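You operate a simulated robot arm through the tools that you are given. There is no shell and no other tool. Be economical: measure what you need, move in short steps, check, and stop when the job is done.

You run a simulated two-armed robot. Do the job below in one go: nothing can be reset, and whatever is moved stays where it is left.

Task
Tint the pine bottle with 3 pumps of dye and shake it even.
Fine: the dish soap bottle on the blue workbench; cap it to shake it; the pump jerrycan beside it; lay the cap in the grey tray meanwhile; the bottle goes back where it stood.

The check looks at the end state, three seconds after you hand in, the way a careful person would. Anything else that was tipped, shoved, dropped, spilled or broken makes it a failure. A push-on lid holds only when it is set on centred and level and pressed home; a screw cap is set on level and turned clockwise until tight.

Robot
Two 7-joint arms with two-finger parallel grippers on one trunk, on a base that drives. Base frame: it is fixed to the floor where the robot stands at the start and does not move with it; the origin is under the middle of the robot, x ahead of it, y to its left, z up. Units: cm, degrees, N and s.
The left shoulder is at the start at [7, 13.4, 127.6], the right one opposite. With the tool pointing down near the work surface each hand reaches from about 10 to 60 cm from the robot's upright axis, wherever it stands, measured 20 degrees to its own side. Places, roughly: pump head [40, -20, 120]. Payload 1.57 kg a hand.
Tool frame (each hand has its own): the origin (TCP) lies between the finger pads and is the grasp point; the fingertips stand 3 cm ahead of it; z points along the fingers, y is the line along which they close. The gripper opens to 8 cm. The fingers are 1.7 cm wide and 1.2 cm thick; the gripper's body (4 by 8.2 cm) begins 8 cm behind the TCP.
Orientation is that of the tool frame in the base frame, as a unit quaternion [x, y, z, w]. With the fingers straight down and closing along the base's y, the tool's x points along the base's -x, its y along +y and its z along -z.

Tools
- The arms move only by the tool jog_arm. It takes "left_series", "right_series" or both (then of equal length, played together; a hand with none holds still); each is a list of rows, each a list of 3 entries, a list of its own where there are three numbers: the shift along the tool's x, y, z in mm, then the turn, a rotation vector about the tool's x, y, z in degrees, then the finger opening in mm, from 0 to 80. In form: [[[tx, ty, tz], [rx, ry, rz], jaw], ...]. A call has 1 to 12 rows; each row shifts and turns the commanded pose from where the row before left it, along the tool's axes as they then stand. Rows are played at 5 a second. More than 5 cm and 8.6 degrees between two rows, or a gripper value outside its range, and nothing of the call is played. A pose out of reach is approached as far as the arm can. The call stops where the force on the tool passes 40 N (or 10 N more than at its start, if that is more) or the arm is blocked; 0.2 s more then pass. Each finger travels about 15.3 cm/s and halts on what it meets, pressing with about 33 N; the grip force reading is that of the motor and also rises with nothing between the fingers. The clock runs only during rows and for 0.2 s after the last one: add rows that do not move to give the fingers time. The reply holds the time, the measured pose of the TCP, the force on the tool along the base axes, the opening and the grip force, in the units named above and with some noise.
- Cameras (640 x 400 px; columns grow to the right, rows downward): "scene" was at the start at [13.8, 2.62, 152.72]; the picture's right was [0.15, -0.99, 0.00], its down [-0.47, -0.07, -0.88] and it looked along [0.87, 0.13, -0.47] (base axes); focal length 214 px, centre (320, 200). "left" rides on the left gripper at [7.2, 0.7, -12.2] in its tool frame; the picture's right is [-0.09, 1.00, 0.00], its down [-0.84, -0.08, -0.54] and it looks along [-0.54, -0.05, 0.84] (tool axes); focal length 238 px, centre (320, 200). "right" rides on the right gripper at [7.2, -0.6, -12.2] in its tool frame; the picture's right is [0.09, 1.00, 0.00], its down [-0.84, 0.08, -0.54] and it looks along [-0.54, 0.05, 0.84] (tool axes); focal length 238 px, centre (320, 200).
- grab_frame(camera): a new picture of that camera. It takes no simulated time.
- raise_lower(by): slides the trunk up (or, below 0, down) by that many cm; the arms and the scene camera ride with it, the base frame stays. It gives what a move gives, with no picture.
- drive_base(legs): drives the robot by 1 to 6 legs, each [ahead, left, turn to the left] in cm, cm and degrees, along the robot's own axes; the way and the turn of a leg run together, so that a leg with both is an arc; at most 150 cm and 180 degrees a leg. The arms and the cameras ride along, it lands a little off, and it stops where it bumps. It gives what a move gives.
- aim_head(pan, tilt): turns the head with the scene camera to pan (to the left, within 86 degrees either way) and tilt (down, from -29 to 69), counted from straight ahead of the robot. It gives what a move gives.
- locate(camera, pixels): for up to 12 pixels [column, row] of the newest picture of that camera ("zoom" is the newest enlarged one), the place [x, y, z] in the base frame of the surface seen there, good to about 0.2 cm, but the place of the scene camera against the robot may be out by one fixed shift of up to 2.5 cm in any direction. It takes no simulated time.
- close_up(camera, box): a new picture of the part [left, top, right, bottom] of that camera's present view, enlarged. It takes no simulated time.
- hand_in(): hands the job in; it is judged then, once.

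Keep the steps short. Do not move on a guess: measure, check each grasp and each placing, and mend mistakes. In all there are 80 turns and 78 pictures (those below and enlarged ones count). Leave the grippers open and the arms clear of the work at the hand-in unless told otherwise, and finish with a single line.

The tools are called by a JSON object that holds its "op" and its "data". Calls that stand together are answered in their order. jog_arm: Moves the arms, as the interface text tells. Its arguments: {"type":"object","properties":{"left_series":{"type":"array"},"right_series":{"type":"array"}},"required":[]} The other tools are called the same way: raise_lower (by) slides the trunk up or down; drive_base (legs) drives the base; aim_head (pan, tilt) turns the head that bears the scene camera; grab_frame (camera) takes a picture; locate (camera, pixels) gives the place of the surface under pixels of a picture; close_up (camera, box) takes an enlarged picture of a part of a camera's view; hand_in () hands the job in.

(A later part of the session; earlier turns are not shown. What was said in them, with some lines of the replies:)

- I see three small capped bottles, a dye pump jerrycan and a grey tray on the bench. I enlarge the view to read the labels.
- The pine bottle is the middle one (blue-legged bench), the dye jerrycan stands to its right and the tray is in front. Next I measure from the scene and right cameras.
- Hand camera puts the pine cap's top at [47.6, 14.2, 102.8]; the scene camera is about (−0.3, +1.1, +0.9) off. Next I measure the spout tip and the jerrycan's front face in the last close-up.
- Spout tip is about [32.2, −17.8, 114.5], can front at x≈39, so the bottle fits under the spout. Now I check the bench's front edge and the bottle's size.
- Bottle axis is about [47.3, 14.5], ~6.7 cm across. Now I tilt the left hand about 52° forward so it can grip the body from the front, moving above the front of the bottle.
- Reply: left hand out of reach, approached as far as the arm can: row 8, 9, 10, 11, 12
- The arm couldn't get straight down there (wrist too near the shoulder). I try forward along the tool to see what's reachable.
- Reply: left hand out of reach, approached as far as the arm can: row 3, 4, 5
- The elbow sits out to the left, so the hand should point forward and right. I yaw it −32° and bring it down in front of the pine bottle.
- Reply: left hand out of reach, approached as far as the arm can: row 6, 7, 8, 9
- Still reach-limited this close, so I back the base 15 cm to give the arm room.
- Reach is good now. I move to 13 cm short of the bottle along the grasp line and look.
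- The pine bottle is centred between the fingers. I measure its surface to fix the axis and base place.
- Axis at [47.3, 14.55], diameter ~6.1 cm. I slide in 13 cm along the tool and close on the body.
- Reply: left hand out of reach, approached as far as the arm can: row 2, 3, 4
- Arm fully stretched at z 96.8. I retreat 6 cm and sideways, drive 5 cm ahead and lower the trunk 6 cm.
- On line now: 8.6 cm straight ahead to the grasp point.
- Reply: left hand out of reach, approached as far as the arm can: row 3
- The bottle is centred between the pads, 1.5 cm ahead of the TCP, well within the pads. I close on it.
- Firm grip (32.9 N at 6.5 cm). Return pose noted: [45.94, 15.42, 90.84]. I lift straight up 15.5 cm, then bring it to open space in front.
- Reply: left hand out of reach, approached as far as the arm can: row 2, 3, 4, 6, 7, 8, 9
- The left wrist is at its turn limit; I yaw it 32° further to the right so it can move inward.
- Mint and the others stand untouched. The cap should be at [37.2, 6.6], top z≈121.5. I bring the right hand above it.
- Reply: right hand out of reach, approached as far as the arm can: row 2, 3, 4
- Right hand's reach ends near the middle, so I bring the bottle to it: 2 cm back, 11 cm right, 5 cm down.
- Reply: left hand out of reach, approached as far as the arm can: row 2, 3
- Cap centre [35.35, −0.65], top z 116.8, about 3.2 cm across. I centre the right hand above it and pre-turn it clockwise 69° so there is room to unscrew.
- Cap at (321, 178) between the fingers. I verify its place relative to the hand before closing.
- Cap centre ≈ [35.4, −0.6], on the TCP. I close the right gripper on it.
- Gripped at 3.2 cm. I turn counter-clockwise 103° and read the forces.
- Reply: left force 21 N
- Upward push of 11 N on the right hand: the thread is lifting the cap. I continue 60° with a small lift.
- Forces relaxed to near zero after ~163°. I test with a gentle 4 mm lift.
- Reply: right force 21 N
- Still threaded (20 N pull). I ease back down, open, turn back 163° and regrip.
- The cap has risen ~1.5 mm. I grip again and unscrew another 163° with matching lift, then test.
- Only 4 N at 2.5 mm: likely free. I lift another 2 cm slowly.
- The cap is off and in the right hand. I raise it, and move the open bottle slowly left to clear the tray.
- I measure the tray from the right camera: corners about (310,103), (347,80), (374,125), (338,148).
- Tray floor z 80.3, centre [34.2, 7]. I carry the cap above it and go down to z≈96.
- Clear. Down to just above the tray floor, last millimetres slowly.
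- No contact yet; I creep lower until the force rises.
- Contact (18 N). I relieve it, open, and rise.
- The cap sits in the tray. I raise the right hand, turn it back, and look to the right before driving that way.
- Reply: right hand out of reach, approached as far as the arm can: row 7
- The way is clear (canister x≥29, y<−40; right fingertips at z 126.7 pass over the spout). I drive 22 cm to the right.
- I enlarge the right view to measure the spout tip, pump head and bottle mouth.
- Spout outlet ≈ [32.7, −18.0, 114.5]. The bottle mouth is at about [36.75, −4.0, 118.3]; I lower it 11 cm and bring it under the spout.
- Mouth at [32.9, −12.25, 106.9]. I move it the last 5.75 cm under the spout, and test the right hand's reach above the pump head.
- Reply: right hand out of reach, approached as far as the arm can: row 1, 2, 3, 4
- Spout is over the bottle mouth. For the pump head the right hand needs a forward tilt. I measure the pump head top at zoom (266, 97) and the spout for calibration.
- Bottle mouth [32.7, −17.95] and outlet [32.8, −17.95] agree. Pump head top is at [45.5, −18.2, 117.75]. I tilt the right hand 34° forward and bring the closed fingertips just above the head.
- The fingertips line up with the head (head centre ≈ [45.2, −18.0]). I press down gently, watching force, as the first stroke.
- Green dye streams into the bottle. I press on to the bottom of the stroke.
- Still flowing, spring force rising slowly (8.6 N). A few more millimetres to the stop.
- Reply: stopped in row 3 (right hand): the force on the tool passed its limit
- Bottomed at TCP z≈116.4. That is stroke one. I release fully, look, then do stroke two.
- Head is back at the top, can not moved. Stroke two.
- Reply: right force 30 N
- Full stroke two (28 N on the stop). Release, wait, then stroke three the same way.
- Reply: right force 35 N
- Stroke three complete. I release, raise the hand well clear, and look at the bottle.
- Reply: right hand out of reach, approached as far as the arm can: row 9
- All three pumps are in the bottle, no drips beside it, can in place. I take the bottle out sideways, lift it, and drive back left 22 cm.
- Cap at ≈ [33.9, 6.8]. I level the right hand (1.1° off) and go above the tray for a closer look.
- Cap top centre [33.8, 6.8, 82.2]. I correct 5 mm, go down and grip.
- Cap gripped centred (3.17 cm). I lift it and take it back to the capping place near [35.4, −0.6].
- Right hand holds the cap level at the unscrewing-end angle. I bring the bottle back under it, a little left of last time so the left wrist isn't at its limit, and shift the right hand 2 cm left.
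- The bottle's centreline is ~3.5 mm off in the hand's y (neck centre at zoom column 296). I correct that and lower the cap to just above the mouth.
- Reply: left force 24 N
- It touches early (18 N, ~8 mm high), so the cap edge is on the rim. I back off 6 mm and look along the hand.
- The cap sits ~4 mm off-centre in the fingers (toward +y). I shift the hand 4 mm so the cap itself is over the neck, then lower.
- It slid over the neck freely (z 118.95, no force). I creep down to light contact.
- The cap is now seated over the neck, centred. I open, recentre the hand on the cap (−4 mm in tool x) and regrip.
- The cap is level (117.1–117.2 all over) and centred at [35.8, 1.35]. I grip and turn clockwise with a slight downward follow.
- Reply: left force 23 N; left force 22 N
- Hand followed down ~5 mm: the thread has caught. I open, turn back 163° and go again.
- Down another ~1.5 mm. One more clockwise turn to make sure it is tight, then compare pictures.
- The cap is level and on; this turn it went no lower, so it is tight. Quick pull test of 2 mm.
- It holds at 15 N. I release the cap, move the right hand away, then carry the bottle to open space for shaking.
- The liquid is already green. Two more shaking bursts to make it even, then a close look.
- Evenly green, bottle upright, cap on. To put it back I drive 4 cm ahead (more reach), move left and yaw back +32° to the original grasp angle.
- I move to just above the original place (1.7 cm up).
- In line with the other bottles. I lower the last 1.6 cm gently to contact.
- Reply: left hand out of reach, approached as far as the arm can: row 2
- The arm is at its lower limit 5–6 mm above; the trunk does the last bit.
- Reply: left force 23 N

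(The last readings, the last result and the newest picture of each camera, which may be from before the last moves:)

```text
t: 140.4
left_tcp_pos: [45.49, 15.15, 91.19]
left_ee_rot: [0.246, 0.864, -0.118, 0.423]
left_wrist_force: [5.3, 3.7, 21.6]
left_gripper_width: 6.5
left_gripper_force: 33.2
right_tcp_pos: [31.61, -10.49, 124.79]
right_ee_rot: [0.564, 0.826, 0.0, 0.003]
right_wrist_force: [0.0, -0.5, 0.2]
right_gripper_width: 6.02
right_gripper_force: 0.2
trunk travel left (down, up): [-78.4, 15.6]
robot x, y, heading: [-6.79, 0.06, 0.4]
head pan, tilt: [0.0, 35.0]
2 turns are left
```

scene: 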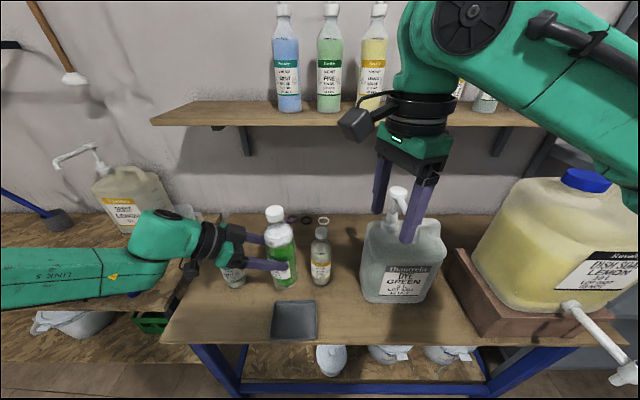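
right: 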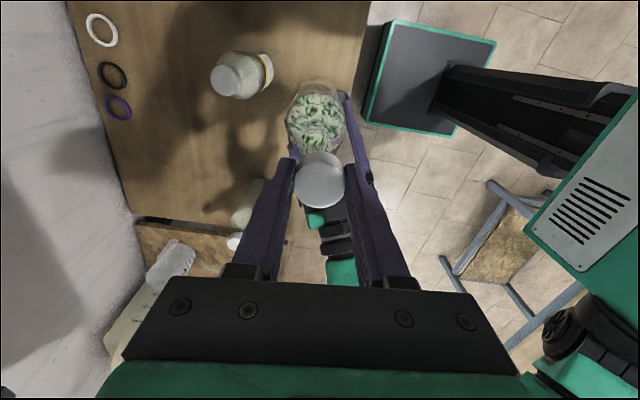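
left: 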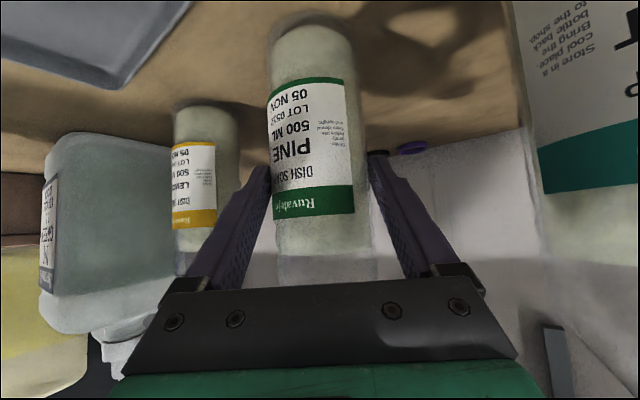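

Firm contact with the bench (≈20 N). I relieve 2 mm, open, back off along the approach line and look.

{"op": "jog_arm", "data": {"left_series": [[[-1.6, 0, -1.2], [0, 0, 0], 30], [[0, 0, 0], [0, 0, 0], 70], [[0, 0, 0], [0, 0, 0], 80], [[0, 0, 0], [0, 0, 0], 80], [[0, 0, -20], [0, 0, 0], 80], [[0, 0, -30], [0, 0, 0], 80], [[0, 0, -30], [0, 0, 0], 80], [[0, 0, -30], [0, 0, 0], 80], [[0, 0, 0], [0, 0, 0], 80]]}}

{"op": "grab_frame", "data": {"camera": "scene"}}

```text
t: 142.4
left_tcp_pos: [38.0, 19.59, 97.97]
left_ee_rot: [0.246, 0.867, -0.119, 0.418]
left_wrist_force: [-0.7, -0.1, -0.1]
left_gripper_width: 8.01
left_gripper_force: 0.0
right_tcp_pos: [31.92, -10.37, 124.64]
right_ee_rot: [0.563, 0.826, -0.002, 0.0]
right_wrist_force: [-0.5, 0.2, 0.7]
right_gripper_width: 6.0
right_gripper_force: 0.0
trunk travel left (down, up): [-78.4, 15.6]
robot x, y, heading: [-7.05, 0.16, 0.3]
head pan, tilt: [0.0, 35.0]
```

```text
2 pictures are left
1 turns are left
```

scene: 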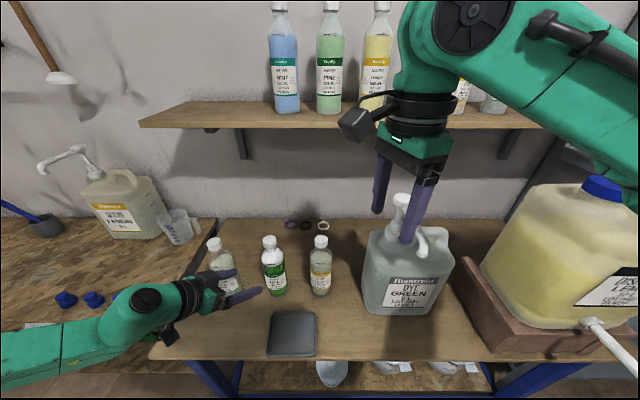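

The pine bottle stands upright and capped in its place, evenly green; its neighbours, the can and the empty tray look undisturbed, and both grippers are open and clear. Handing in.

{"op": "hand_in", "data": {}}

```text
The job is handed in.
```

The pine bottle got 3 pumps of green dye, was capped tight and shaken to an even green, and is back within about half a centimetre of where it stood.
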